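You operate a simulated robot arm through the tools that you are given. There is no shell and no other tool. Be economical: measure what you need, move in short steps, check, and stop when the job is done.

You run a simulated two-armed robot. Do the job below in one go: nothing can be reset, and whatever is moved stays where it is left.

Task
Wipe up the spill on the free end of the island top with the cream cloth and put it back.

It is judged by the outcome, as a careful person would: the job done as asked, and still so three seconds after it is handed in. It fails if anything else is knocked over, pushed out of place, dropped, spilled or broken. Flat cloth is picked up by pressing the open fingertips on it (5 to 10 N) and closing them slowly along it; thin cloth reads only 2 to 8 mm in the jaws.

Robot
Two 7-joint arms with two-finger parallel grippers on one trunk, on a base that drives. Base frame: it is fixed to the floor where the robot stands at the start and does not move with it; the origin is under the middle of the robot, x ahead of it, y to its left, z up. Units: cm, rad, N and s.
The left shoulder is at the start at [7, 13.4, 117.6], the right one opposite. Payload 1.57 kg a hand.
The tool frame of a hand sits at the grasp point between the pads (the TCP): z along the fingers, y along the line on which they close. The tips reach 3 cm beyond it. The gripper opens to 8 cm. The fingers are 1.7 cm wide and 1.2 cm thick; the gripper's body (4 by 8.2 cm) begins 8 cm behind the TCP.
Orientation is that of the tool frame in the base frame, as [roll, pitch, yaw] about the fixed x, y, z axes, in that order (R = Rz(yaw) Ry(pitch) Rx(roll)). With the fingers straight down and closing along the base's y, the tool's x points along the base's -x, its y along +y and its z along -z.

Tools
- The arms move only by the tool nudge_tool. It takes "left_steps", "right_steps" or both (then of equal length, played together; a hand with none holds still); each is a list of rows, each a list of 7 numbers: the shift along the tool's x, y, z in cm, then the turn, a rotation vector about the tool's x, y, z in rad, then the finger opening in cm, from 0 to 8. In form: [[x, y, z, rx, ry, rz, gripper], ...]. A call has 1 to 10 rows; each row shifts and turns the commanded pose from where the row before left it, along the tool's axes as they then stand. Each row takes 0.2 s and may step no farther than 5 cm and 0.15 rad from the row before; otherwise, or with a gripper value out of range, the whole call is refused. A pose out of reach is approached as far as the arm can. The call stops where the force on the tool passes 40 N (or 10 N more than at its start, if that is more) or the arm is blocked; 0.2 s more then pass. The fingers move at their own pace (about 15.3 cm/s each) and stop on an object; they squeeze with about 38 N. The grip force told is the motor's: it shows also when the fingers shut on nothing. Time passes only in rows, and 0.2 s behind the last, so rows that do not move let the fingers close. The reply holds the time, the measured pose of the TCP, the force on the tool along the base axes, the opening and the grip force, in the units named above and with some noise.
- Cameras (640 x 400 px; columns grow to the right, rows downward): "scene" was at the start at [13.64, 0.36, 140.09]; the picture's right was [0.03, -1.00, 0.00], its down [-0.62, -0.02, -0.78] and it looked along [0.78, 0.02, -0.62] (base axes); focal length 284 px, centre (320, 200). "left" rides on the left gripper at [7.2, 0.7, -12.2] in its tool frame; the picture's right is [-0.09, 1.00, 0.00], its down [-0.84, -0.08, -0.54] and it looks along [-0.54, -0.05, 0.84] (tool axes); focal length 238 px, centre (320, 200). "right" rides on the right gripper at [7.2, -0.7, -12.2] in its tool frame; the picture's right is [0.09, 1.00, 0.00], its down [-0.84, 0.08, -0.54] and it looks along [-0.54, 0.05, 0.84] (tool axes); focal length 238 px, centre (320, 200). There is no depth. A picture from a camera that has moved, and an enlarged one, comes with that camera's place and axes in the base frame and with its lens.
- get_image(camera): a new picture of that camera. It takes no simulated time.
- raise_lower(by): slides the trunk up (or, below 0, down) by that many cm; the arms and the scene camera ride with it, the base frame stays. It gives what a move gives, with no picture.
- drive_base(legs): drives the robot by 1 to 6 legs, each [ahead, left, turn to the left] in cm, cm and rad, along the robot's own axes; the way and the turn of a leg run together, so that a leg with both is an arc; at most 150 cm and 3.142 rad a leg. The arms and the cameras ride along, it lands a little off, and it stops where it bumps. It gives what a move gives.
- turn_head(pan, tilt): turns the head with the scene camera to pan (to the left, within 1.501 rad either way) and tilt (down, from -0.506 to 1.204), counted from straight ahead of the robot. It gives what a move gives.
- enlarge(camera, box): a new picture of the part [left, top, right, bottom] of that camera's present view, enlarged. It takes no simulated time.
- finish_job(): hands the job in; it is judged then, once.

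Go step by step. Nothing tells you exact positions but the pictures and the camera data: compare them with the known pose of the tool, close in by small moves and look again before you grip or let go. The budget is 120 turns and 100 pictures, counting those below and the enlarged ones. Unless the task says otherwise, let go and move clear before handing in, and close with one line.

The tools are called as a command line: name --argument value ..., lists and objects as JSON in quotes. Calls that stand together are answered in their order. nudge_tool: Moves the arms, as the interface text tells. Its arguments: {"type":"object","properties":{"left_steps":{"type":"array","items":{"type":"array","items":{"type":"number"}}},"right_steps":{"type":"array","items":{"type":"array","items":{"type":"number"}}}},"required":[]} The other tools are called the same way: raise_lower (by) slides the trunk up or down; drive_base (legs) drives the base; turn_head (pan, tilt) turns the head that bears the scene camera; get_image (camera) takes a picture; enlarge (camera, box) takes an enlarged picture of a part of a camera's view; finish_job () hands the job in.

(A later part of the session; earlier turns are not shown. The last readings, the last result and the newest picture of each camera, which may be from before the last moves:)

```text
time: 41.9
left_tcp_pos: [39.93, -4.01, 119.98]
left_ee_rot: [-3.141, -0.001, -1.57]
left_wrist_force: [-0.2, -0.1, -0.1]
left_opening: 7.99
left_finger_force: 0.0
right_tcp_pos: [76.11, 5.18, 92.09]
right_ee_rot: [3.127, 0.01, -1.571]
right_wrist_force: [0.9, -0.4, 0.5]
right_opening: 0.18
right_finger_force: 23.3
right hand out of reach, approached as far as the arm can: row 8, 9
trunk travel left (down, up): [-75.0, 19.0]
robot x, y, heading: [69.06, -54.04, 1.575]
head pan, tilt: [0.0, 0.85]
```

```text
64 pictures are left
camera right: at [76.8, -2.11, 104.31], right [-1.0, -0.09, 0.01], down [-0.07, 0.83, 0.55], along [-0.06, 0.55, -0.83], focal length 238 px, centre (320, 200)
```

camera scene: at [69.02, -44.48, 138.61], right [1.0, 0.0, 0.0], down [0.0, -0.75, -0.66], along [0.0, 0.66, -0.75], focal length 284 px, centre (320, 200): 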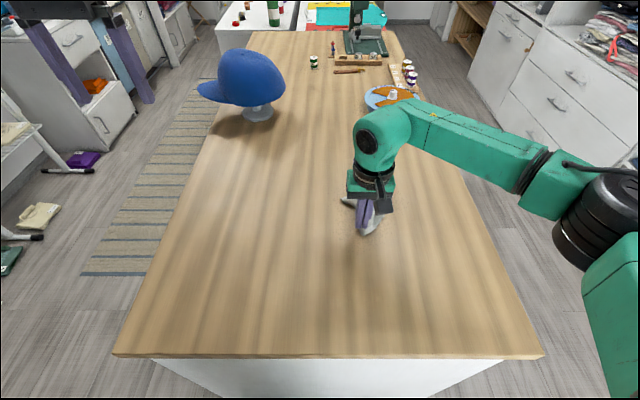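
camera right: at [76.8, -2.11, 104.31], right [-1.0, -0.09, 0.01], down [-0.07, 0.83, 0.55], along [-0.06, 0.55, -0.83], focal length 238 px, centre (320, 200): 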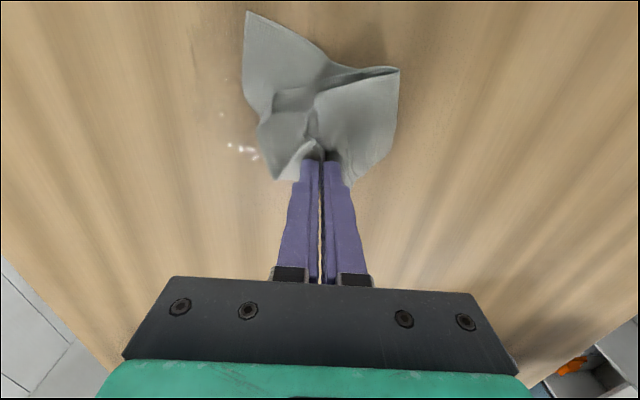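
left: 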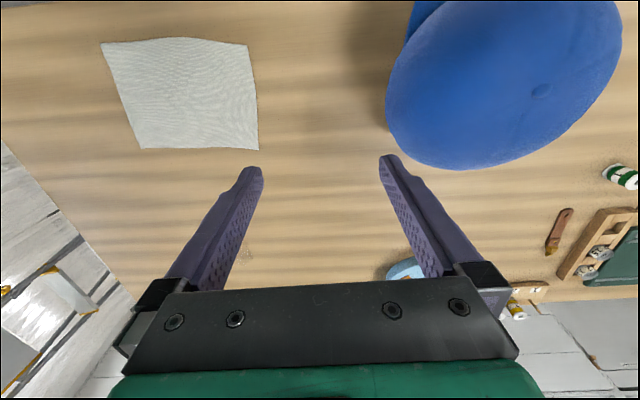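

The cloth now lies spread on the robot side of the fingers. I press and sweep sideways across the spill.

nudge_tool --right_steps '[[0, 0, 0.6, 0, 0, 0, 0], [0, 0, 0.4, 0, 0, 0, 0], [0, -2, 0, 0, 0, 0, 0], [0, -2, 0, 0, 0, 0, 0], [0, -2, 0, 0, 0, 0, 0], [0, -2, 0, 0, 0, 0, 0], [0, -2, 0, 0, 0, 0, 0], [0, 0, 0, 0, 0, 0, 0]]'

get_image --camera "right"

```text
time: 43.7
left_tcp_pos: [39.82, -3.91, 120.06]
left_ee_rot: [-3.139, -0.003, -1.57]
left_wrist_force: [-0.6, 0.5, 0.1]
left_opening: 8.01
left_finger_force: 0.0
right_tcp_pos: [86.08, 5.64, 91.39]
right_ee_rot: [3.131, 0.014, -1.579]
right_wrist_force: [0.2, 0.0, 1.9]
right_opening: 0.19
right_finger_force: 23.7
right hand out of reach, approached as far as the arm can: row 1
trunk travel left (down, up): [-75.0, 19.0]
robot x, y, heading: [69.06, -54.13, 1.57]
head pan, tilt: [0.0, 0.85]
```

```text
63 pictures are left
camera right: at [86.74, -1.86, 103.61], right [-1.0, -0.09, 0.01], down [-0.07, 0.83, 0.55], along [-0.06, 0.55, -0.83], focal length 238 px, centre (320, 200)
```

right: 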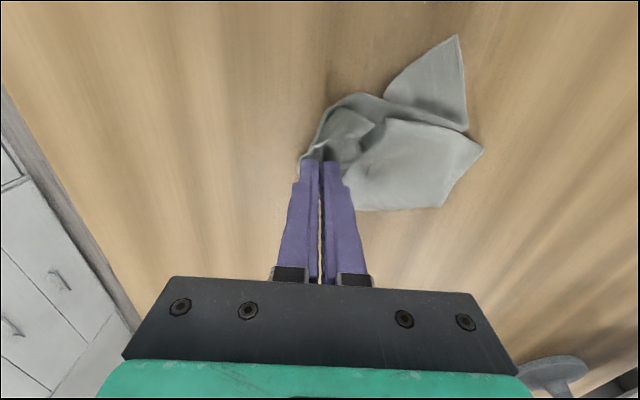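

The cloth trails nicely. I continue the zigzag back and forth nearer the robot.

nudge_tool --right_steps '[[2, 0.5, 0.2, 0, 0, 0, 0], [0, 2.5, 0, 0, 0, 0, 0], [0, 2.5, 0, 0, 0, 0, 0], [0, 2.5, 0, 0, 0, 0, 0], [0, 2.5, 0, 0, 0, 0, 0], [2, 0, 0, 0, 0, 0, 0], [0, -2.5, 0, 0, 0, 0, 0], [0, -2.5, 0, 0, 0, 0, 0], [0, -2.5, 0, 0, 0, 0, 0], [0, -2.5, 0, 0, 0, 0, 0]]'

nudge_tool --right_steps '[[2.3, 0, 0, 0, 0, 0, 0], [0, 2.5, 0, 0, 0, 0, 0], [0, 2.5, 0, 0, 0, 0, 0], [0, 2.5, 0, 0, 0, 0, 0], [0, 2.5, 0, 0, 0, 0, 0], [2.3, 0, 0, 0, 0, 0, 0], [0, -2.5, 0, 0, 0, 0, 0], [0, -2.5, 0, 0, 0, 0, 0], [0, -2.5, 0, 0, 0, 0, 0], [0, -2.5, 0, 0, 0, 0, 0]]'

nudge_tool --right_steps '[[2.3, 0, 0, 0, 0, 0, 0], [0, 2.5, 0, 0, 0, 0, 0], [0, 2.5, 0, 0, 0, 0, 0], [0, 2.5, 0, 0, 0, 0, 0], [0, 2.5, 0, 0, 0, 0, 0], [2.3, 0, 0, 0, 0, 0, 0], [0, -2.5, 0, 0, 0, 0, 0], [0, -2.5, 0, 0, 0, 0, 0], [0, -2.5, 0, 0, 0, 0, 0], [0, -2.5, 0, 0, 0, 0, 0]]'

get_image --camera "scene"

get_image --camera "right"

```text
time: 45.9
left_tcp_pos: [39.95, -4.02, 120.0]
left_ee_rot: [3.142, -0.001, -1.572]
left_wrist_force: [0.1, 0.4, -0.2]
left_opening: 8.0
left_finger_force: 0.0
right_tcp_pos: [85.57, 1.59, 91.32]
right_ee_rot: [3.126, 0.011, -1.574]
right_wrist_force: [-2.7, 0.1, 6.0]
right_opening: 0.18
right_finger_force: 23.8
trunk travel left (down, up): [-75.0, 19.0]
robot x, y, heading: [68.27, -53.99, 1.571]
head pan, tilt: [0.0, 0.85]
```

```text
time: 48.1
left_tcp_pos: [39.85, -4.14, 120.1]
left_ee_rot: [-3.141, 0.001, -1.57]
left_wrist_force: [-0.1, -0.2, 0.3]
left_opening: 7.96
left_finger_force: 0.1
right_tcp_pos: [85.64, -3.13, 91.26]
right_ee_rot: [3.127, 0.015, -1.575]
right_wrist_force: [-4.0, 2.5, 10.6]
right_opening: 0.21
right_finger_force: 23.3
trunk travel left (down, up): [-75.0, 19.0]
robot x, y, heading: [69.03, -53.87, 1.573]
head pan, tilt: [0.0, 0.85]
```

```text
time: 50.3
left_tcp_pos: [39.91, -4.17, 120.2]
left_ee_rot: [-3.141, 0.001, -1.57]
left_wrist_force: [-0.8, 0.0, 1.0]
left_opening: 7.99
left_finger_force: 0.1
right_tcp_pos: [85.23, -7.35, 91.26]
right_ee_rot: [3.128, 0.013, -1.574]
right_wrist_force: [-4.6, -0.2, 10.9]
right_opening: 0.19
right_finger_force: 24.2
trunk travel left (down, up): [-75.0, 19.0]
robot x, y, heading: [68.91, -54.22, 1.571]
head pan, tilt: [0.0, 0.85]
```

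```text
62 pictures are left
camera scene: at [68.74, -41.33, 138.64], right [1.0, 0.0, 0.0], down [0.0, -0.75, -0.66], along [0.0, 0.66, -0.75], focal length 284 px, centre (320, 200)
```

scene: 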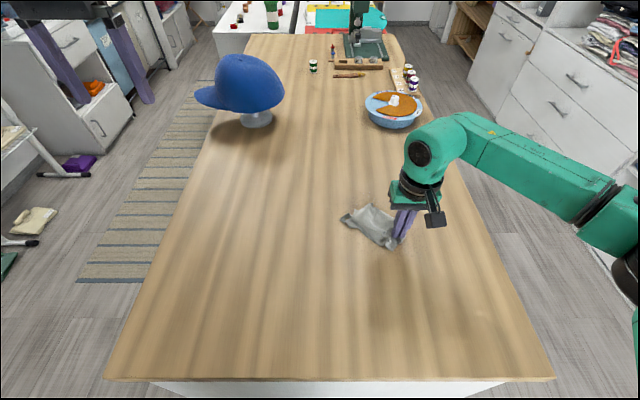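

```text
61 pictures are left
camera right: at [86.02, -14.84, 103.41], right [-1.0, -0.09, 0.01], down [-0.07, 0.83, 0.55], along [-0.06, 0.55, -0.83], focal length 238 px, centre (320, 200)
```

right: 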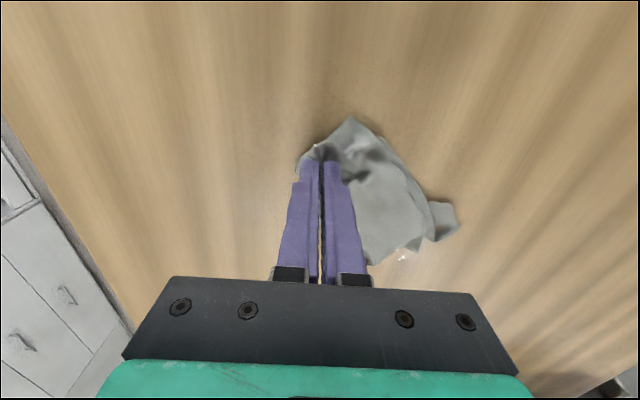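

A small glint is left beyond the cloth. I lift and move aside to inspect.

nudge_tool --right_steps '[[0, 0, -4, 0, 0, 0, 0], [3, 0, -4, 0, 0, 0, 0], [3, 0, -4, 0, 0, 0, 0], [4, -2, 0, 0, 0, 0, 0], [0, -2, 0, 0, 0, 0, 0], [0, 0, 0, 0, 0, 0, 0]]'

enlarge --camera "scene" --box '[310, 170, 470, 270]'

get_image --camera "right"

```text
time: 51.7
left_tcp_pos: [39.92, -3.91, 120.0]
left_ee_rot: [-3.139, -0.005, -1.571]
left_wrist_force: [0.1, 0.2, 0.1]
left_opening: 8.04
left_finger_force: 0.1
right_tcp_pos: [89.32, -17.91, 102.95]
right_ee_rot: [3.129, 0.008, -1.574]
right_wrist_force: [0.0, 0.1, -0.5]
right_opening: 0.18
right_finger_force: 23.3
trunk travel left (down, up): [-75.0, 19.0]
robot x, y, heading: [69.11, -54.1, 1.573]
head pan, tilt: [0.0, 0.85]
```

```text
4.00 times, centred on (390, 220) of scene
camera zoom: at [68.71, -41.01, 138.59], right [1.0, 0.0, 0.0], down [0.0, -0.75, -0.66], along [0.0, 0.66, -0.75], focal length 1135 px, centre (40, 120)
```

zoom: 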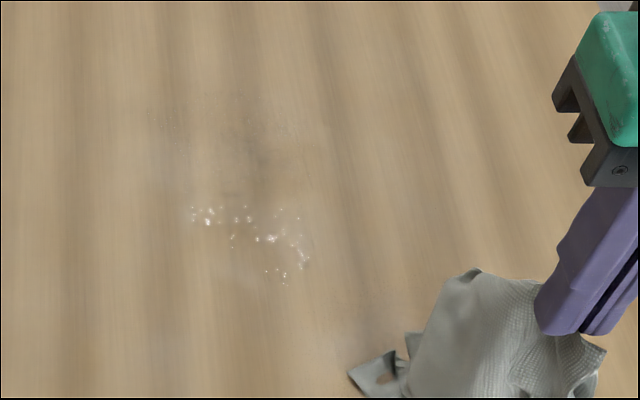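

```text
59 pictures are left
camera right: at [90.05, -25.34, 115.18], right [-1.0, -0.09, 0.01], down [-0.07, 0.83, 0.55], along [-0.06, 0.55, -0.83], focal length 238 px, centre (320, 200)
```

right: 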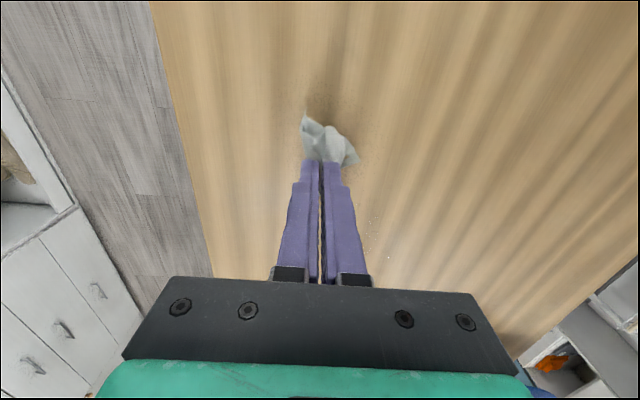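

Only scattered drops and a faint film remain (x 77–83.5, y -8..6). I run a second, denser set of pressed sweeps.

nudge_tool --right_steps '[[-4, 1, 0, 0, 0, 0, 0], [-4, 1, 0, 0, 0, 0, 0], [-4, 1, 0, 0, 0, 0, 0], [-4, 0.5, 1, 0, 0, 0, 0], [-4, 0, 2, 0, 0, 0, 0], [-2, 0, 3, 0, 0, 0, 0], [-1, 0, 3, 0, 0, 0, 0], [-0.5, 0, 2, 0, 0, 0, 0], [0, 0, 0.7, 0, 0, 0, 0], [0, 0, 0, 0, 0, 0, 0]]'

get_image --camera "right"

```text
time: 53.9
left_tcp_pos: [39.96, -4.02, 120.1]
left_ee_rot: [3.141, -0.002, -1.572]
left_wrist_force: [0.1, -0.3, 0.1]
left_opening: 7.99
left_finger_force: 0.1
right_tcp_pos: [85.83, 5.58, 91.59]
right_ee_rot: [3.129, 0.013, -1.575]
right_wrist_force: [0.4, 1.1, 2.9]
right_opening: 0.2
right_finger_force: 23.6
trunk travel left (down, up): [-75.0, 19.0]
robot x, y, heading: [68.99, -54.17, 1.574]
head pan, tilt: [0.0, 0.85]
```

```text
58 pictures are left
camera right: at [86.58, -1.84, 103.88], right [-1.0, -0.09, 0.01], down [-0.07, 0.83, 0.55], along [-0.06, 0.55, -0.83], focal length 238 px, centre (320, 200)
```

right: 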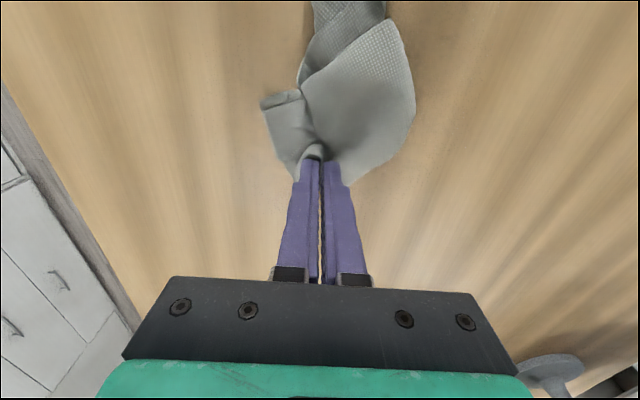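

The cloth is laid out toward the robot. I sweep left with a light press and then zigzag back.

nudge_tool --right_steps '[[0, 2, 0.3, 0, 0, 0, 0], [0, 2, 0, 0, 0, 0, 0], [0, 2, 0, 0, 0, 0, 0], [0, 2, 0, 0, 0, 0, 0], [0, 2, 0, 0, 0, 0, 0], [1.5, 0, 0, 0, 0, 0, 0], [0, -2.5, 0, 0, 0, 0, 0], [0, -2.5, 0, 0, 0, 0, 0], [0, -2.5, 0, 0, 0, 0, 0], [0, -2.5, 0, 0, 0, 0, 0]]'

nudge_tool --right_steps '[[1.5, 0, 0.05, 0, 0, 0, 0], [0, 2.5, 0, 0, 0, 0, 0], [0, 2.5, 0, 0, 0, 0, 0], [0, 2.5, 0, 0, 0, 0, 0], [0, 2.5, 0, 0, 0, 0, 0], [1.5, 0, 0, 0, 0, 0, 0], [0, -2.5, 0, 0, 0, 0, 0], [0, -2.5, 0, 0, 0, 0, 0], [0, -2.5, 0, 0, 0, 0, 0], [0, -2.5, 0, 0, 0, 0, 0]]'

nudge_tool --right_steps '[[1.5, 0, 0, 0, 0, 0, 0], [0, 2.5, 0, 0, 0, 0, 0], [0, 2.5, 0, 0, 0, 0, 0], [0, 2.5, 0, 0, 0, 0, 0], [0, 2.5, 0, 0, 0, 0, 0], [1.5, 0, 0, 0, 0, 0, 0], [0, -2.5, 0, 0, 0, 0, 0], [0, -2.5, 0, 0, 0, 0, 0], [0, -2.5, 0, 0, 0, 0, 0], [0, -2.5, 0, 0, 0, 0, 0]]'

nudge_tool --right_steps '[[1.5, 0, 0, 0, 0, 0, 0], [0, 2.5, 0, 0, 0, 0, 0], [0, 2.5, 0, 0, 0, 0, 0], [0, 2.5, 0, 0, 0, 0, 0], [0, 2.5, 0, 0, 0, 0, 0], [1.5, 0, 0, 0, 0, 0, 0], [0, -2.5, 0, 0, 0, 0, 0], [0, -2.5, 0, 0, 0, 0, 0], [0, -2.5, 0, 0, 0, 0, 0], [0, -2.5, 0, 0, 0, 0, 0]]'

nudge_tool --right_steps '[[1.5, 0, 0, 0, 0, 0, 0], [0, 2.5, 0, 0, 0, 0, 0], [0, 2.5, 0, 0, 0, 0, 0], [0, 2.5, 0, 0, 0, 0, 0], [0, 2.5, 0, 0, 0, 0, 0], [1.5, 0, 0, 0, 0, 0, 0], [0, -2.5, 0, 0, 0, 0, 0], [0, -2.5, 0, 0, 0, 0, 0], [0, -2.5, 0, 0, 0, 0, 0], [0, -2.5, 0, 0, 0, 0, 0]]'

nudge_tool --right_steps '[[0, 0, -4, 0, 0, 0, 0], [3, 0, -4, 0, 0, 0, 0], [3, 0, -4, 0, 0, 0, 0], [1, -2, 0, 0, 0, 0, 0], [0, -2, 0, 0, 0, 0, 0], [0, 0, 0, 0, 0, 0, 0]]'

enlarge --camera "scene" --box '[310, 170, 470, 270]'

```text
time: 56.1
left_tcp_pos: [39.95, -3.95, 120.22]
left_ee_rot: [-3.141, -0.002, -1.571]
left_wrist_force: [0.3, -0.1, 0.7]
left_opening: 7.98
left_finger_force: 0.1
right_tcp_pos: [87.15, 4.07, 91.23]
right_ee_rot: [3.127, 0.01, -1.574]
right_wrist_force: [-0.6, 0.8, 2.8]
right_opening: 0.19
right_finger_force: 23.4
right hand out of reach, approached as far as the arm can: row 4, 5
trunk travel left (down, up): [-75.0, 19.0]
robot x, y, heading: [68.46, -54.25, 1.569]
head pan, tilt: [0.0, 0.85]
```

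```text
time: 58.3
left_tcp_pos: [40.02, -3.99, 120.13]
left_ee_rot: [3.141, 0.0, -1.569]
left_wrist_force: [0.4, 0.0, 0.1]
left_opening: 7.99
left_finger_force: 0.0
right_tcp_pos: [87.3, 1.04, 91.36]
right_ee_rot: [3.126, 0.01, -1.575]
right_wrist_force: [-0.4, 0.3, 2.0]
right_opening: 0.2
right_finger_force: 23.8
trunk travel left (down, up): [-75.0, 19.0]
robot x, y, heading: [68.53, -54.02, 1.573]
head pan, tilt: [0.0, 0.85]
```

```text
time: 60.5
left_tcp_pos: [39.74, -4.31, 120.21]
left_ee_rot: [-3.138, -0.001, -1.571]
left_wrist_force: [0.3, 0.4, -0.3]
left_opening: 8.01
left_finger_force: 0.1
right_tcp_pos: [86.99, -2.12, 91.35]
right_ee_rot: [3.128, 0.016, -1.573]
right_wrist_force: [-4.0, 1.5, 19.0]
right_opening: 0.2
right_finger_force: 23.0
trunk travel left (down, up): [-75.0, 19.0]
robot x, y, heading: [68.67, -53.9, 1.569]
head pan, tilt: [0.0, 0.85]
```

```text
time: 62.7
left_tcp_pos: [39.97, -4.09, 120.16]
left_ee_rot: [-3.14, -0.001, -1.57]
left_wrist_force: [0.0, -0.2, 0.1]
left_opening: 8.01
left_finger_force: 0.1
right_tcp_pos: [86.95, -5.16, 91.28]
right_ee_rot: [3.127, 0.013, -1.575]
right_wrist_force: [-4.5, -1.2, 14.1]
right_opening: 0.17
right_finger_force: 23.6
trunk travel left (down, up): [-75.0, 19.0]
robot x, y, heading: [68.96, -54.26, 1.565]
head pan, tilt: [0.0, 0.85]
```

```text
time: 64.9
left_tcp_pos: [39.88, -4.33, 120.16]
left_ee_rot: [-3.139, 0.002, -1.572]
left_wrist_force: [0.3, -0.5, -0.3]
left_opening: 8.02
left_finger_force: 0.1
right_tcp_pos: [86.86, -8.15, 91.21]
right_ee_rot: [3.129, 0.012, -1.574]
right_wrist_force: [-6.8, -0.6, 26.7]
right_opening: 0.17
right_finger_force: 23.9
trunk travel left (down, up): [-75.0, 19.0]
robot x, y, heading: [68.78, -54.3, 1.57]
head pan, tilt: [0.0, 0.85]
```

```text
time: 66.3
left_tcp_pos: [39.89, -3.74, 120.06]
left_ee_rot: [-3.141, -0.004, -1.572]
left_wrist_force: [0.9, 0.4, -0.7]
left_opening: 8.0
left_finger_force: 0.1
right_tcp_pos: [91.49, -15.31, 103.0]
right_ee_rot: [3.129, 0.008, -1.576]
right_wrist_force: [0.0, -0.3, 0.8]
right_opening: 0.14
right_finger_force: 23.8
trunk travel left (down, up): [-75.0, 19.0]
robot x, y, heading: [69.12, -54.22, 1.568]
head pan, tilt: [0.0, 0.85]
```

```text
4.00 times, centred on (390, 220) of scene
camera zoom: at [68.75, -41.07, 138.6], right [1.0, 0.0, 0.0], down [0.0, -0.75, -0.66], along [0.0, 0.66, -0.75], focal length 1135 px, centre (40, 120)
```

zoom: 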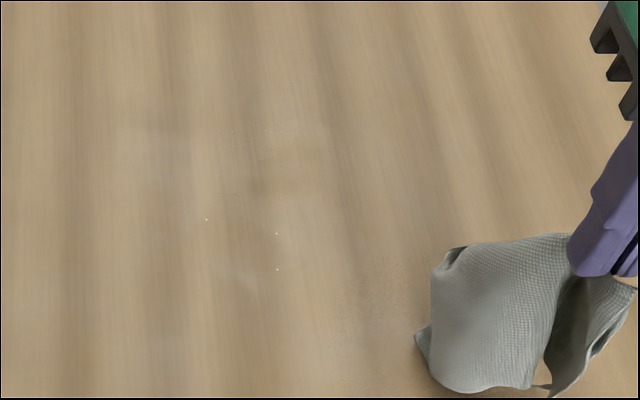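

Nearly clean: three tiny specks near y -4..-7. One more short round over that band.

nudge_tool --right_steps '[[-4, 1.5, 0, 0, 0, 0, 0], [-4, 1.5, 0, 0, 0, 0, 0], [-4, 1.5, 2, 0, 0, 0, 0], [-4, 0, 3, 0, 0, 0, 0], [-2, 0, 3, 0, 0, 0, 0], [0, 0, 2.8, 0, 0, 0, 0], [0, 0, 0.8, 0, 0, 0, 0], [0, 2.5, 0.2, 0, 0, 0, 0], [0, 2.5, 0, 0, 0, 0, 0], [0, 2.5, 0, 0, 0, 0, 0]]'

nudge_tool --right_steps '[[0, 2.5, 0, 0, 0, 0, 0], [2, 0, 0, 0, 0, 0, 0], [0, -2.5, 0, 0, 0, 0, 0], [0, -2.5, 0, 0, 0, 0, 0], [0, -2.5, 0, 0, 0, 0, 0], [0, -2.5, 0, 0, 0, 0, 0], [2, 0, 0, 0, 0, 0, 0], [0, 2.5, 0, 0, 0, 0, 0], [0, 2.5, 0, 0, 0, 0, 0], [0, 2.5, 0, 0, 0, 0, 0]]'

nudge_tool --right_steps '[[0, 2.5, 0, 0, 0, 0, 0], [2, 0, 0, 0, 0, 0, 0], [0, -2.5, 0, 0, 0, 0, 0], [0, -2.5, 0, 0, 0, 0, 0], [0, -2.5, 0, 0, 0, 0, 0], [0, -2.5, 0, 0, 0, 0, 0], [2, 0, 0, 0, 0, 0, 0], [0, 2.5, 0, 0, 0, 0, 0], [0, 2.5, 0, 0, 0, 0, 0], [0, 2.5, 0, 0, 0, 0, 0]]'

nudge_tool --right_steps '[[0, 2.5, 0, 0, 0, 0, 0], [2, 0, 0, 0, 0, 0, 0], [0, -2.5, 0, 0, 0, 0, 0], [0, -2.5, 0, 0, 0, 0, 0], [0, -2.5, 0, 0, 0, 0, 0], [0, -2.5, 0, 0, 0, 0, 0], [0, 0, -4, 0, 0, 0, 0], [3, 0, -4, 0, 0, 0, 0], [3, -2, -4, 0, 0, 0, 0], [0, -3, 0, 0, 0, 0, 0]]'

enlarge --camera "scene" --box '[310, 170, 470, 270]'

get_image --camera "scene"

```text
time: 68.5
left_tcp_pos: [39.95, -4.06, 120.08]
left_ee_rot: [-3.141, -0.001, -1.571]
left_wrist_force: [-0.2, 0.5, -0.3]
left_opening: 8.0
left_finger_force: 0.0
right_tcp_pos: [79.19, 2.84, 91.54]
right_ee_rot: [3.129, 0.012, -1.576]
right_wrist_force: [0.2, -0.1, 1.1]
right_opening: 0.14
right_finger_force: 23.1
trunk travel left (down, up): [-75.0, 19.0]
robot x, y, heading: [68.29, -54.4, 1.571]
head pan, tilt: [0.0, 0.85]
```

```text
time: 70.7
left_tcp_pos: [39.99, -3.93, 120.17]
left_ee_rot: [-3.141, -0.002, -1.57]
left_wrist_force: [0.0, 0.4, -0.1]
left_opening: 7.99
left_finger_force: 0.2
right_tcp_pos: [79.19, -0.9, 91.42]
right_ee_rot: [3.129, 0.009, -1.574]
right_wrist_force: [0.8, 0.2, 0.7]
right_opening: 0.14
right_finger_force: 23.4
trunk travel left (down, up): [-75.0, 19.0]
robot x, y, heading: [68.74, -54.22, 1.572]
head pan, tilt: [0.0, 0.85]
```

```text
time: 72.9
left_tcp_pos: [39.92, -3.91, 119.94]
left_ee_rot: [-3.14, -0.001, -1.571]
left_wrist_force: [0.1, 0.0, -0.3]
left_opening: 7.99
left_finger_force: 0.1
right_tcp_pos: [78.96, -4.97, 91.34]
right_ee_rot: [3.13, 0.008, -1.575]
right_wrist_force: [0.2, 0.0, 0.9]
right_opening: 0.15
right_finger_force: 23.2
trunk travel left (down, up): [-75.0, 19.0]
robot x, y, heading: [68.73, -53.91, 1.574]
head pan, tilt: [0.0, 0.85]
```

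```text
refused: row 9 steps farther than a row can; nothing moved
```

```text
4.00 times, centred on (390, 220) of scene
camera zoom: at [68.71, -41.12, 138.6], right [1.0, 0.0, 0.0], down [0.0, -0.75, -0.66], along [0.0, 0.66, -0.75], focal length 1135 px, centre (40, 120)
```

zoom: 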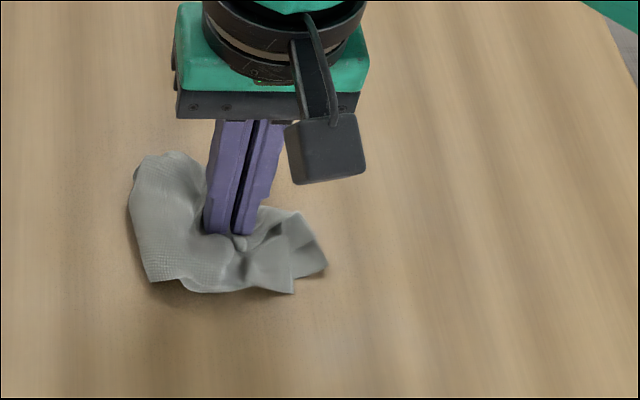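

```text
55 pictures are left
camera scene: at [68.71, -41.12, 138.6], right [1.0, 0.0, 0.0], down [0.0, -0.75, -0.66], along [0.0, 0.66, -0.75], focal length 284 px, centre (320, 200)
```

scene: 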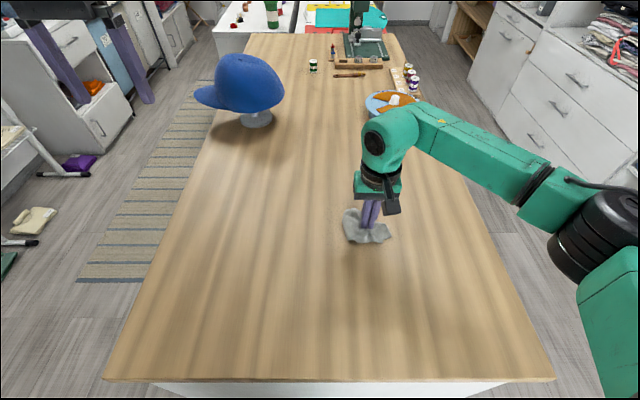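

One row was too long; I finish the last passes with slightly more press and lift clear.

nudge_tool --right_steps '[[0, 2.5, 0.15, 0, 0, 0, 0], [2, 0, 0, 0, 0, 0, 0], [0, -2.5, 0, 0, 0, 0, 0], [0, -2.5, 0, 0, 0, 0, 0], [0, -2.5, 0, 0, 0, 0, 0], [0, -2.5, 0, 0, 0, 0, 0], [0, 0, -4, 0, 0, 0, 0], [2, -1, -4, 0, 0, 0, 0], [2, -1, -4, 0, 0, 0, 0], [2, -3, 0, 0, 0, 0, 0]]'

enlarge --camera "scene" --box '[310, 170, 470, 270]'

get_image --camera "left"

```text
time: 75.1
left_tcp_pos: [40.33, -3.94, 120.12]
left_ee_rot: [3.139, 0.0, -1.572]
left_wrist_force: [0.7, -0.4, -0.6]
left_opening: 8.02
left_finger_force: 0.0
right_tcp_pos: [91.94, -13.43, 103.04]
right_ee_rot: [3.127, 0.011, -1.573]
right_wrist_force: [-0.1, 0.3, -0.2]
right_opening: 0.17
right_finger_force: 23.7
trunk travel left (down, up): [-75.0, 19.0]
robot x, y, heading: [68.88, -54.18, 1.569]
head pan, tilt: [0.0, 0.85]
```

```text
4.00 times, centred on (390, 220) of scene
camera zoom: at [69.0, -41.19, 138.61], right [1.0, 0.0, 0.0], down [0.0, -0.75, -0.66], along [0.0, 0.66, -0.75], focal length 1135 px, centre (40, 120)
```

zoom: 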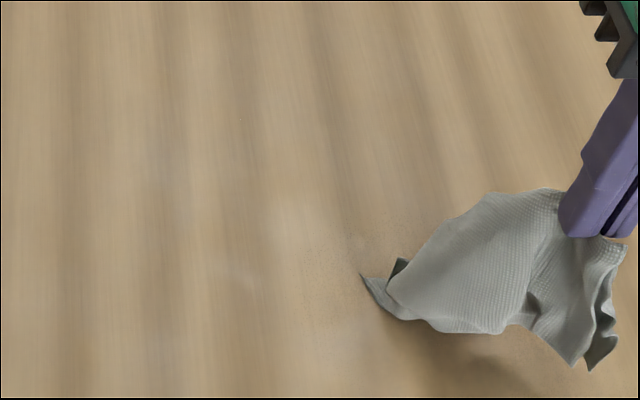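

```text
53 pictures are left
camera left: at [39.43, -11.2, 132.51], right [-1.0, 0.09, 0.0], down [0.08, 0.84, 0.54], along [0.05, 0.54, -0.84], focal length 238 px, centre (320, 200)
```

left: 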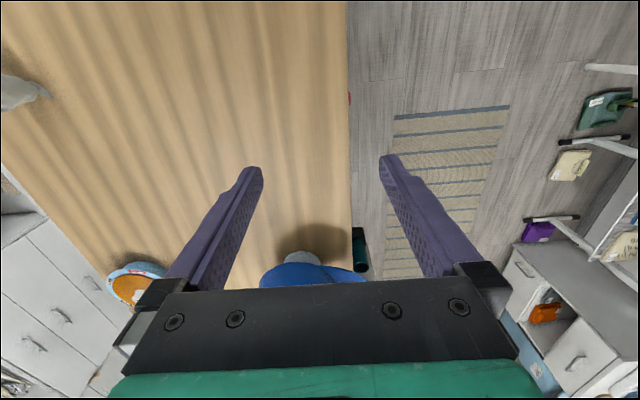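

The top is clean. I raise the cloth and drive back the way I came.

nudge_tool --right_steps '[[0, 0, -4, 0, 0, 0, 0], [0, 2, -4, 0, 0, 0, 0], [0, 2, -4, 0, 0, 0, 0], [0, 4, -2, 0, 0, 0, 0], [0, 4, 0, 0, 0, 0, 0], [0, 4, 0, 0, 0, 0, 0], [0, 4, 0, 0, 0, 0, 0], [0, 0, 0, 0, 0, 0, 0]]'

drive_base --legs '[[-30, 0, 0], [0, 69, 0], [0, 0, -1.571], [0, 84, 0]]'

get_image --camera "scene"

get_image --camera "right"

```text
time: 76.9
left_tcp_pos: [40.09, -3.85, 120.14]
left_ee_rot: [3.14, -0.001, -1.571]
left_wrist_force: [0.2, 0.0, 0.6]
left_opening: 7.99
left_finger_force: 0.1
right_tcp_pos: [71.82, -13.56, 117.07]
right_ee_rot: [3.125, 0.012, -1.575]
right_wrist_force: [0.3, -0.4, 0.0]
right_opening: 0.19
right_finger_force: 23.3
trunk travel left (down, up): [-75.0, 19.0]
robot x, y, heading: [68.88, -53.57, 1.57]
head pan, tilt: [0.0, 0.85]
```

```text
time: 90.2
left_tcp_pos: [41.68, 33.14, 120.15]
left_ee_rot: [3.141, -0.002, -3.082]
left_wrist_force: [-0.6, 0.9, 0.4]
left_opening: 8.0
left_finger_force: 0.0
right_tcp_pos: [34.11, 0.92, 117.12]
right_ee_rot: [3.126, 0.011, -3.087]
right_wrist_force: [0.6, 0.1, -0.9]
right_opening: 0.16
right_finger_force: 23.6
trunk travel left (down, up): [-75.0, 19.0]
robot x, y, heading: [-6.35, 1.57, 0.062]
head pan, tilt: [0.0, 0.85]
```

```text
52 pictures are left
camera scene: at [6.12, 2.39, 138.6], right [0.06, -1.0, 0.0], down [-0.75, -0.04, -0.66], along [0.66, 0.04, -0.75], focal length 284 px, centre (320, 200)
```

scene: 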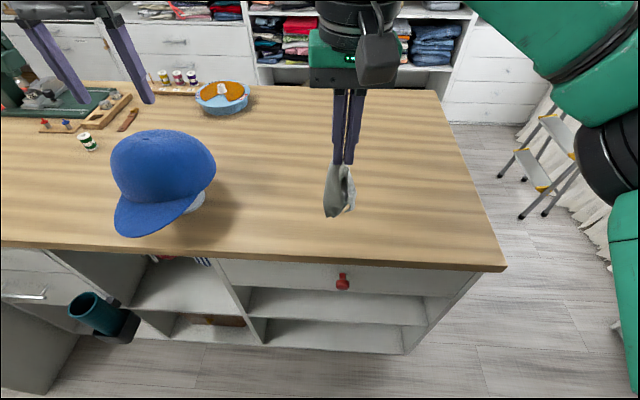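

```text
51 pictures are left
camera right: at [26.7, -0.4, 129.29], right [-0.15, 0.99, 0.01], down [0.83, 0.12, 0.55], along [0.54, 0.09, -0.83], focal length 238 px, centre (320, 200)
```

right: 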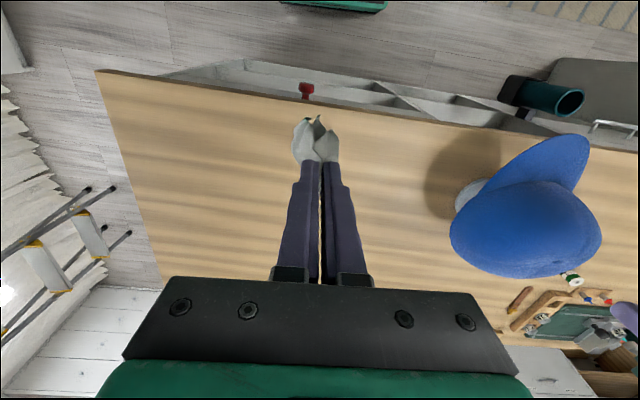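

The base landed about 6 cm short and slightly turned; I correct that.

drive_base --legs '[[0, 0, -0.062], [6.3, -1.6, 0]]'

turn_head --pan 0.026 --tilt 0.668

get_image --camera "scene"

enlarge --camera "right" --box '[240, 60, 400, 200]'

```text
time: 91.6
left_tcp_pos: [49.19, 28.77, 120.28]
left_ee_rot: [-3.141, 0.003, 3.137]
left_wrist_force: [0.1, 0.6, 0.0]
left_opening: 8.0
left_finger_force: 0.0
right_tcp_pos: [39.66, -2.72, 117.43]
right_ee_rot: [3.131, 0.016, 3.135]
right_wrist_force: [-0.7, 1.0, 0.8]
right_opening: 0.17
right_finger_force: 23.7
trunk travel left (down, up): [-75.0, 19.0]
robot x, y, heading: [-0.65, 0.3, -0.007]
head pan, tilt: [0.0, 0.85]
```

```text
time: 92.4
left_tcp_pos: [49.94, 28.72, 120.05]
left_ee_rot: [-3.14, -0.003, 3.138]
left_wrist_force: [0.9, -0.5, 0.1]
left_opening: 8.0
left_finger_force: 0.1
right_tcp_pos: [40.26, -3.07, 117.07]
right_ee_rot: [3.128, 0.008, 3.134]
right_wrist_force: [1.0, 0.4, -0.1]
right_opening: 0.15
right_finger_force: 23.7
trunk travel left (down, up): [-75.0, 19.0]
robot x, y, heading: [-0.54, 0.22, -0.002]
head pan, tilt: [0.026, 0.668]
```

```text
50 pictures are left
camera scene: at [13.27, 0.3, 140.08], right [0.02, -1.0, 0.0], down [-0.62, -0.01, -0.78], along [0.78, 0.02, -0.62], focal length 284 px, centre (320, 200)
```

scene: 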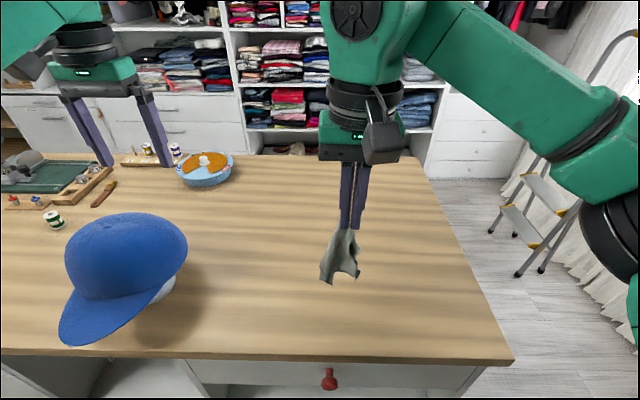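

```text
2.86 times, centred on (320, 130) of right
camera zoom: at [32.83, -4.0, 129.28], right [-0.09, 1.0, 0.01], down [0.83, 0.06, 0.55], along [0.55, 0.06, -0.83], focal length 681 px, centre (320, 400)
```

zoom: 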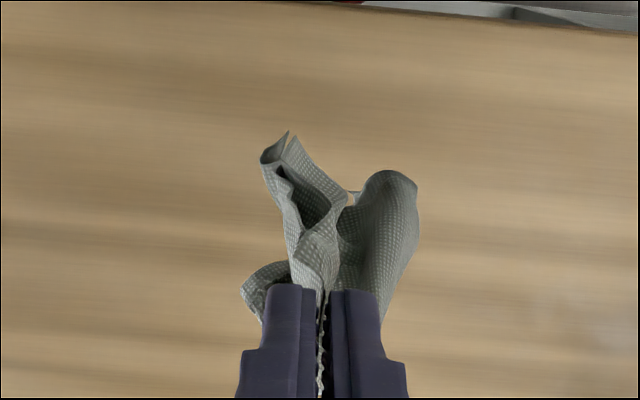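

Now I lay the cloth: go forward past its place, lower until it touches, then draw back toward the grip point (43.2, 0.8) so it trails out flat.

nudge_tool --right_steps '[[-3, 1, 3, 0, 0, 0, 0], [-3, 1, 3, 0, 0, 0, 0], [-3, 1, 3, 0, 0, 0, 0], [-3, 0.8, 1, 0, 0, 0, 0], [-4, 0, 0, 0, 0, 0, 0], [-4, 0, 0, 0, 0, 0, 0], [0, 0, 2, 0, 0, 0, 0], [0, 0, 2, 0, 0, 0, 0], [0, 0, 0, 0, 0, 0, 0]]'

get_image --camera "scene"

```text
time: 94.4
left_tcp_pos: [49.74, 28.64, 120.15]
left_ee_rot: [-3.141, -0.004, 3.139]
left_wrist_force: [-0.1, 0.6, -1.0]
left_opening: 8.02
left_finger_force: 0.1
right_tcp_pos: [55.74, 0.4, 102.87]
right_ee_rot: [3.128, 0.01, 3.136]
right_wrist_force: [0.2, -0.2, 0.4]
right_opening: 0.18
right_finger_force: 23.3
right hand out of reach, approached as far as the arm can: row 5, 6
trunk travel left (down, up): [-75.0, 19.0]
robot x, y, heading: [-0.21, -0.15, -0.005]
head pan, tilt: [0.026, 0.668]
```

```text
48 pictures are left
camera scene: at [13.14, 0.27, 140.1], right [0.02, -1.0, 0.0], down [-0.62, -0.01, -0.78], along [0.78, 0.02, -0.62], focal length 284 px, centre (320, 200)
```

scene: 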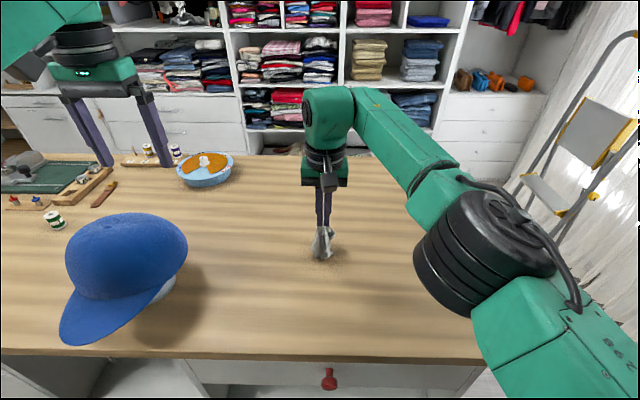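

The bottom edge is about to touch. I lower while drawing back.

nudge_tool --right_steps '[[0, 0, 1, 0, 0, 0, 0], [1.5, 0, 1.5, 0, 0, 0, 0], [2, 0, 1.5, 0, 0, 0, 0], [2, 0, 1.8, 0, 0, 0, 0], [2, 0, 1.8, 0, 0, 0, 0], [2, 0, 1.8, 0, 0, 0, 0], [2, 0, 1.4, 0, 0, 0, 0], [1.0, 0.3, 0.5, 0, 0, 0, 0], [0, 0, 0, 0, 0, 0, 0]]'

get_image --camera "scene"

get_image --camera "right"

```text
time: 96.4
left_tcp_pos: [49.76, 28.67, 120.05]
left_ee_rot: [-3.14, -0.001, 3.139]
left_wrist_force: [0.1, 0.3, 0.2]
left_opening: 8.0
left_finger_force: 0.0
right_tcp_pos: [43.37, 1.12, 91.6]
right_ee_rot: [3.128, 0.01, 3.136]
right_wrist_force: [0.0, 0.1, 0.3]
right_opening: 0.18
right_finger_force: 23.7
trunk travel left (down, up): [-75.0, 19.0]
robot x, y, heading: [-0.63, -0.29, -0.005]
head pan, tilt: [0.026, 0.668]
```

```text
47 pictures are left
camera scene: at [13.19, 0.33, 140.09], right [0.02, -1.0, 0.0], down [-0.62, -0.01, -0.78], along [0.78, 0.02, -0.62], focal length 284 px, centre (320, 200)
```

scene: 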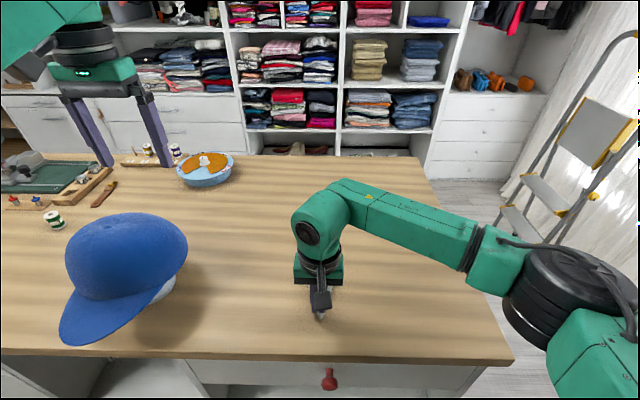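

```text
46 pictures are left
camera right: at [35.98, 0.26, 103.73], right [-0.09, 1.0, 0.01], down [0.83, 0.06, 0.55], along [0.55, 0.06, -0.83], focal length 238 px, centre (320, 200)
```

right: 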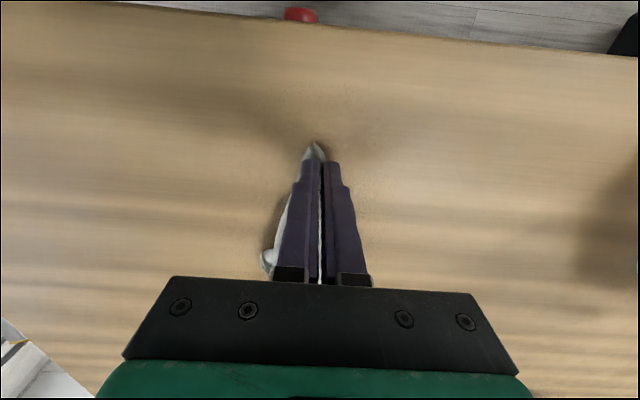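

The cloth trails in a narrow roll beneath the hand. I release it gently and lift to look.

nudge_tool --right_steps '[[0, 0, 0, 0, 0, 0, 0.6], [0, 0, 0, 0, 0, 0, 1.5], [0, 0, -1, 0, 0, 0, 2], [0, 0, -3, 0, 0, 0, 2], [0, 0, -4, 0, 0, 0, 2], [0, 0, -4, 0, 0, 0, 2], [0, -4, -2, 0, 0, 0, 2], [0, -4, 0, 0, 0, 0, 2], [0, -4, 0, 0, 0, 0, 2], [0, -3, 0, 0, 0, 0, 2]]'

enlarge --camera "scene" --box '[240, 230, 420, 345]'

get_image --camera "right"

```text
time: 98.6
left_tcp_pos: [49.81, 28.47, 120.26]
left_ee_rot: [-3.141, -0.002, 3.138]
left_wrist_force: [-0.4, -0.3, 0.1]
left_opening: 8.0
left_finger_force: 0.1
right_tcp_pos: [42.87, -14.26, 105.16]
right_ee_rot: [3.129, 0.009, 3.136]
right_wrist_force: [0.1, 0.2, 0.0]
right_opening: 2.0
right_finger_force: 0.1
trunk travel left (down, up): [-75.0, 19.0]
robot x, y, heading: [-0.61, 0.01, -0.007]
head pan, tilt: [0.026, 0.668]
```

```text
3.48 times, centred on (330, 288) of scene
camera zoom: at [13.14, 0.17, 140.1], right [0.02, -1.0, 0.0], down [-0.62, -0.01, -0.78], along [0.78, 0.02, -0.62], focal length 987 px, centre (285, -104)
```

zoom: 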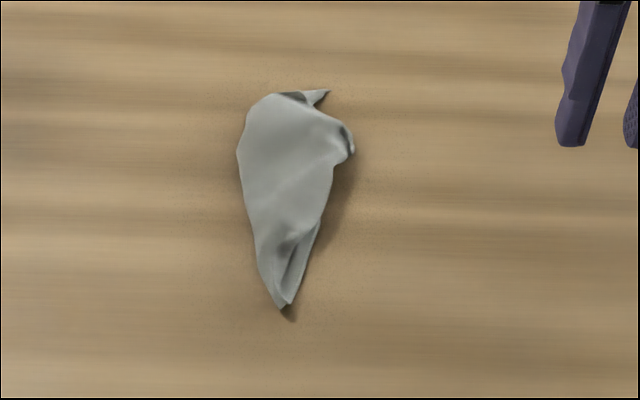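

```text
44 pictures are left
camera right: at [35.56, -15.2, 117.18], right [-0.09, 1.0, 0.01], down [0.83, 0.06, 0.55], along [0.55, 0.06, -0.83], focal length 238 px, centre (320, 200)
```

right: 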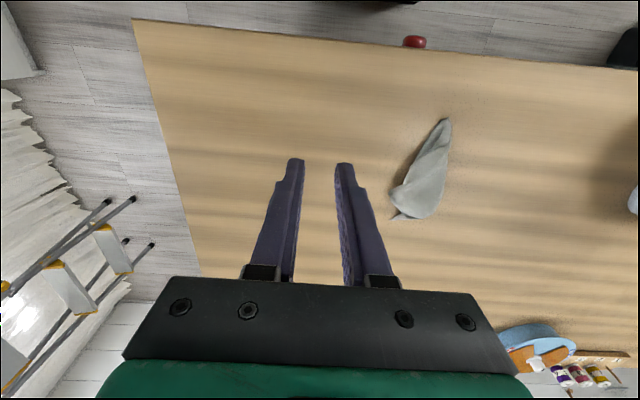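

The cloth lies in the right place but folded into a cone. I look closer to see how to open it out.

enlarge --camera "scene" --box '[290, 245, 360, 325]'

enlarge --camera "right" --box '[370, 105, 470, 230]'

```text
5.00 times, centred on (325, 285) of scene
camera zoom: at [13.14, 0.17, 140.1], right [0.02, -1.0, 0.0], down [-0.62, -0.01, -0.78], along [0.78, 0.02, -0.62], focal length 1419 px, centre (295, -225)
```

zoom: 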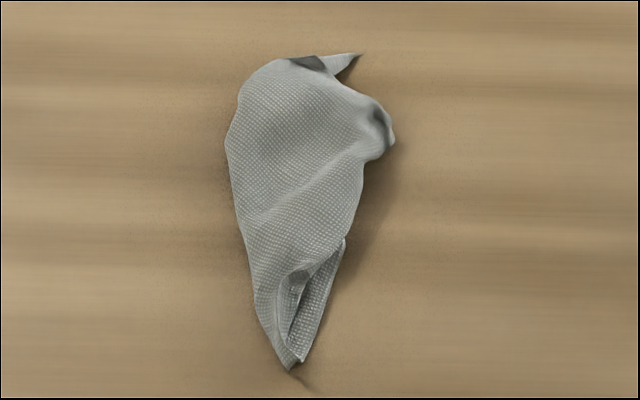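

```text
3.20 times, centred on (420, 168) of right
camera zoom: at [35.56, -15.2, 117.18], right [-0.09, 1.0, 0.01], down [0.83, 0.06, 0.55], along [0.55, 0.06, -0.83], focal length 763 px, centre (0, 304)
```

zoom: 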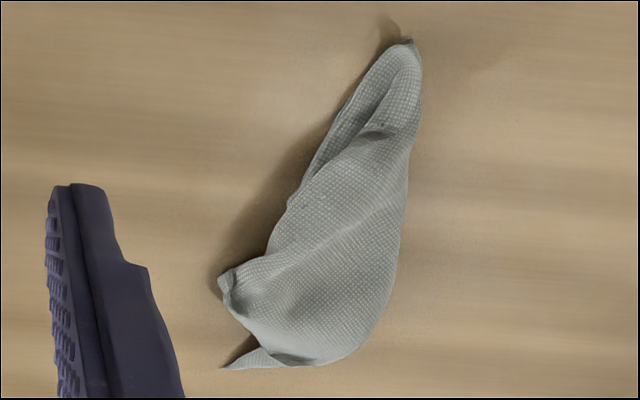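

A loose corner shows at about (57.6, -1.7). I'll take it with the right hand and draw it outward to open the cloth.

nudge_tool --right_steps '[[-3.6, 3, 0, 0, 0, 0, 2.6], [-3.6, 3, 0, 0, 0, 0, 2.6], [-3.6, 3, 1, 0, 0, 0, 2.6], [-3.6, 3, 2, 0, 0, 0, 2.6], [0, 0, 4, 0, 0, 0, 2.6], [0, 0, 3.5, 0, 0, 0, 2.6], [0, 0, 0, 0, 0, 0, 2.6]]'

enlarge --camera "right" --box '[200, 0, 440, 200]'

enlarge --camera "scene" --box '[270, 220, 380, 320]'

```text
refused: row 4 steps farther than a row can; nothing moved
```

```text
2.00 times, centred on (320, 100) of right
camera zoom: at [35.56, -15.2, 117.18], right [-0.09, 1.0, 0.01], down [0.83, 0.06, 0.55], along [0.55, 0.06, -0.83], focal length 477 px, centre (320, 400)
```

zoom: 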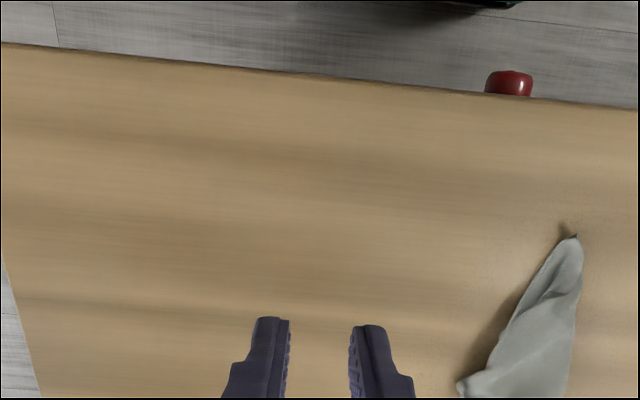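

```text
4.00 times, centred on (325, 270) of scene
camera zoom: at [13.14, 0.17, 140.1], right [0.02, -1.0, 0.0], down [-0.62, -0.01, -0.78], along [0.78, 0.02, -0.62], focal length 1135 px, centre (300, -80)
```

zoom: 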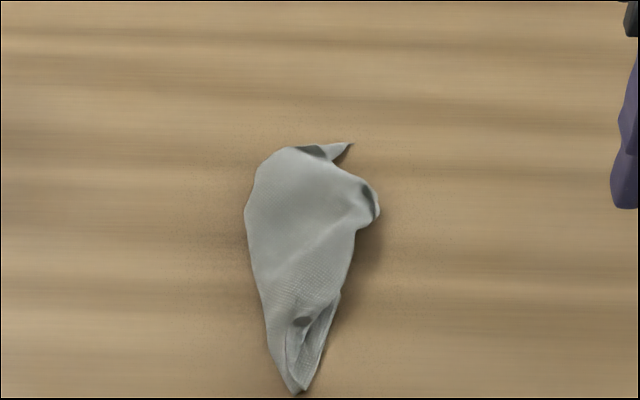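

One row was too long; I send it again in shorter steps.

nudge_tool --right_steps '[[-3.6, 3, 0, 0, 0, 0, 2.6], [-3.6, 3, 0, 0, 0, 0, 2.6], [-3.6, 3, 1, 0, 0, 0, 2.6], [-3.6, 3, 1, 0, 0, 0, 2.6], [0, 0, 4, 0, 0, 0, 2.6], [0, 0, 4, 0, 0, 0, 2.6], [0, 0, 1.5, 0, 0, 0, 2.6], [0, 0, 0, 0, 0, 0, 2.6]]'

enlarge --camera "right" --box '[200, 0, 440, 200]'

```text
time: 100.4
left_tcp_pos: [49.75, 28.65, 120.19]
left_ee_rot: [-3.141, -0.001, 3.138]
left_wrist_force: [0.9, 0.6, -0.5]
left_opening: 7.99
left_finger_force: 0.0
right_tcp_pos: [56.69, -2.89, 94.19]
right_ee_rot: [3.126, 0.012, 3.133]
right_wrist_force: [-0.1, -0.5, -0.3]
right_opening: 2.59
right_finger_force: 0.0
right hand out of reach, approached as far as the arm can: row 4
trunk travel left (down, up): [-75.0, 19.0]
robot x, y, heading: [-0.24, -0.02, 0.001]
head pan, tilt: [0.026, 0.668]
```

```text
2.00 times, centred on (320, 100) of right
camera zoom: at [49.26, -3.82, 106.36], right [-0.09, 1.0, 0.01], down [0.83, 0.06, 0.55], along [0.55, 0.06, -0.83], focal length 477 px, centre (320, 400)
```

zoom: 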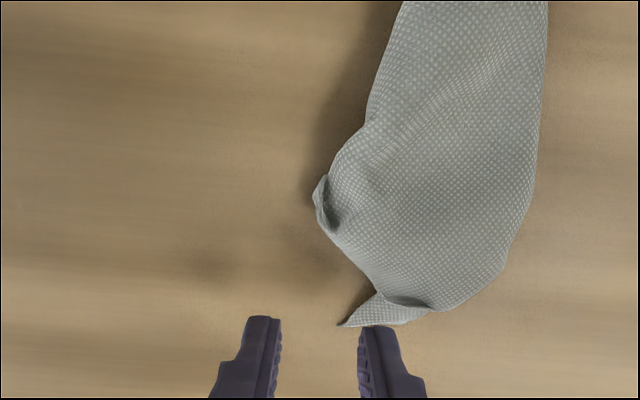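

I see the corner clearly. I shift onto it (57.3, -0.7) and press down lightly.

nudge_tool --right_steps '[[-0.6, 2.1, 0, 0, 0, 0, 2.6], [0, 0, 1, 0, 0, 0, 2.6], [0, 0, 1, 0, 0, 0, 2.6], [0, 0, 0.6, 0, 0, 0, 2.6], [0, 0, 0.3, 0, 0, 0, 2.6], [0, 0, 0, 0, 0, 0, 2.6]]'

enlarge --camera "right" --box '[200, 50, 440, 250]'

```text
time: 101.8
left_tcp_pos: [49.84, 28.71, 120.05]
left_ee_rot: [3.141, -0.002, 3.139]
left_wrist_force: [0.2, 0.2, 0.3]
left_opening: 8.03
left_finger_force: 0.2
right_tcp_pos: [57.06, -1.61, 91.39]
right_ee_rot: [3.131, 0.01, 3.136]
right_wrist_force: [0.0, -0.1, 0.0]
right_opening: 2.59
right_finger_force: 0.0
right hand out of reach, approached as far as the arm can: row 1
trunk travel left (down, up): [-75.0, 19.0]
robot x, y, heading: [-0.44, 0.06, -0.004]
head pan, tilt: [0.026, 0.668]
```

```text
2.00 times, centred on (320, 150) of right
camera zoom: at [49.63, -2.63, 103.58], right [-0.09, 1.0, 0.01], down [0.83, 0.07, 0.55], along [0.55, 0.06, -0.83], focal length 477 px, centre (320, 300)
```

zoom: 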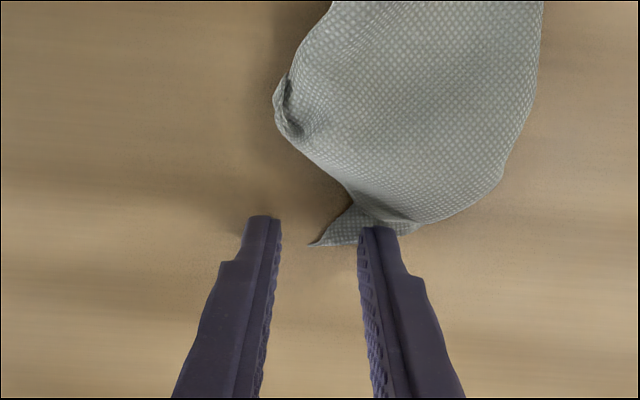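

The corner lies between the fingers. A small shift, press, and slow close.

nudge_tool --right_steps '[[0.3, 0.5, 0, 0, 0, 0, 2.6], [0, 0, 0.25, 0, 0, 0, 2.6], [0, 0, 0.1, 0, 0, 0, 2.6], [0, 0, 0, 0, 0, 0, 2.2], [0, 0, 0, 0, 0, 0, 1.8], [0, 0, 0, 0, 0, 0, 1.3], [0, 0, 0, 0, 0, 0, 0.8], [0, 0, 0, 0, 0, 0, 0.3], [0, 0, 0, 0, 0, 0, 0], [0, 0, 0, 0, 0, 0, 0]]'

enlarge --camera "right" --box '[200, 50, 440, 250]'

```text
time: 104.0
left_tcp_pos: [49.56, 28.66, 120.14]
left_ee_rot: [-3.141, -0.001, 3.141]
left_wrist_force: [-0.3, -0.9, -0.7]
left_opening: 8.02
left_finger_force: 0.1
right_tcp_pos: [56.73, -1.31, 91.21]
right_ee_rot: [3.129, 0.011, 3.134]
right_wrist_force: [0.1, -0.2, 9.4]
right_opening: 0.0
right_finger_force: 21.6
trunk travel left (down, up): [-75.0, 19.0]
robot x, y, heading: [-0.62, -0.17, -0.003]
head pan, tilt: [0.026, 0.668]
```

```text
2.00 times, centred on (320, 150) of right
camera zoom: at [49.24, -2.24, 103.33], right [-0.09, 1.0, 0.01], down [0.83, 0.06, 0.55], along [0.55, 0.06, -0.83], focal length 477 px, centre (320, 300)
```

zoom: 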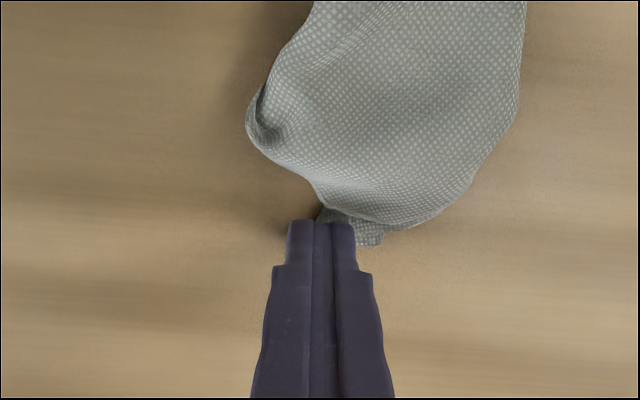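

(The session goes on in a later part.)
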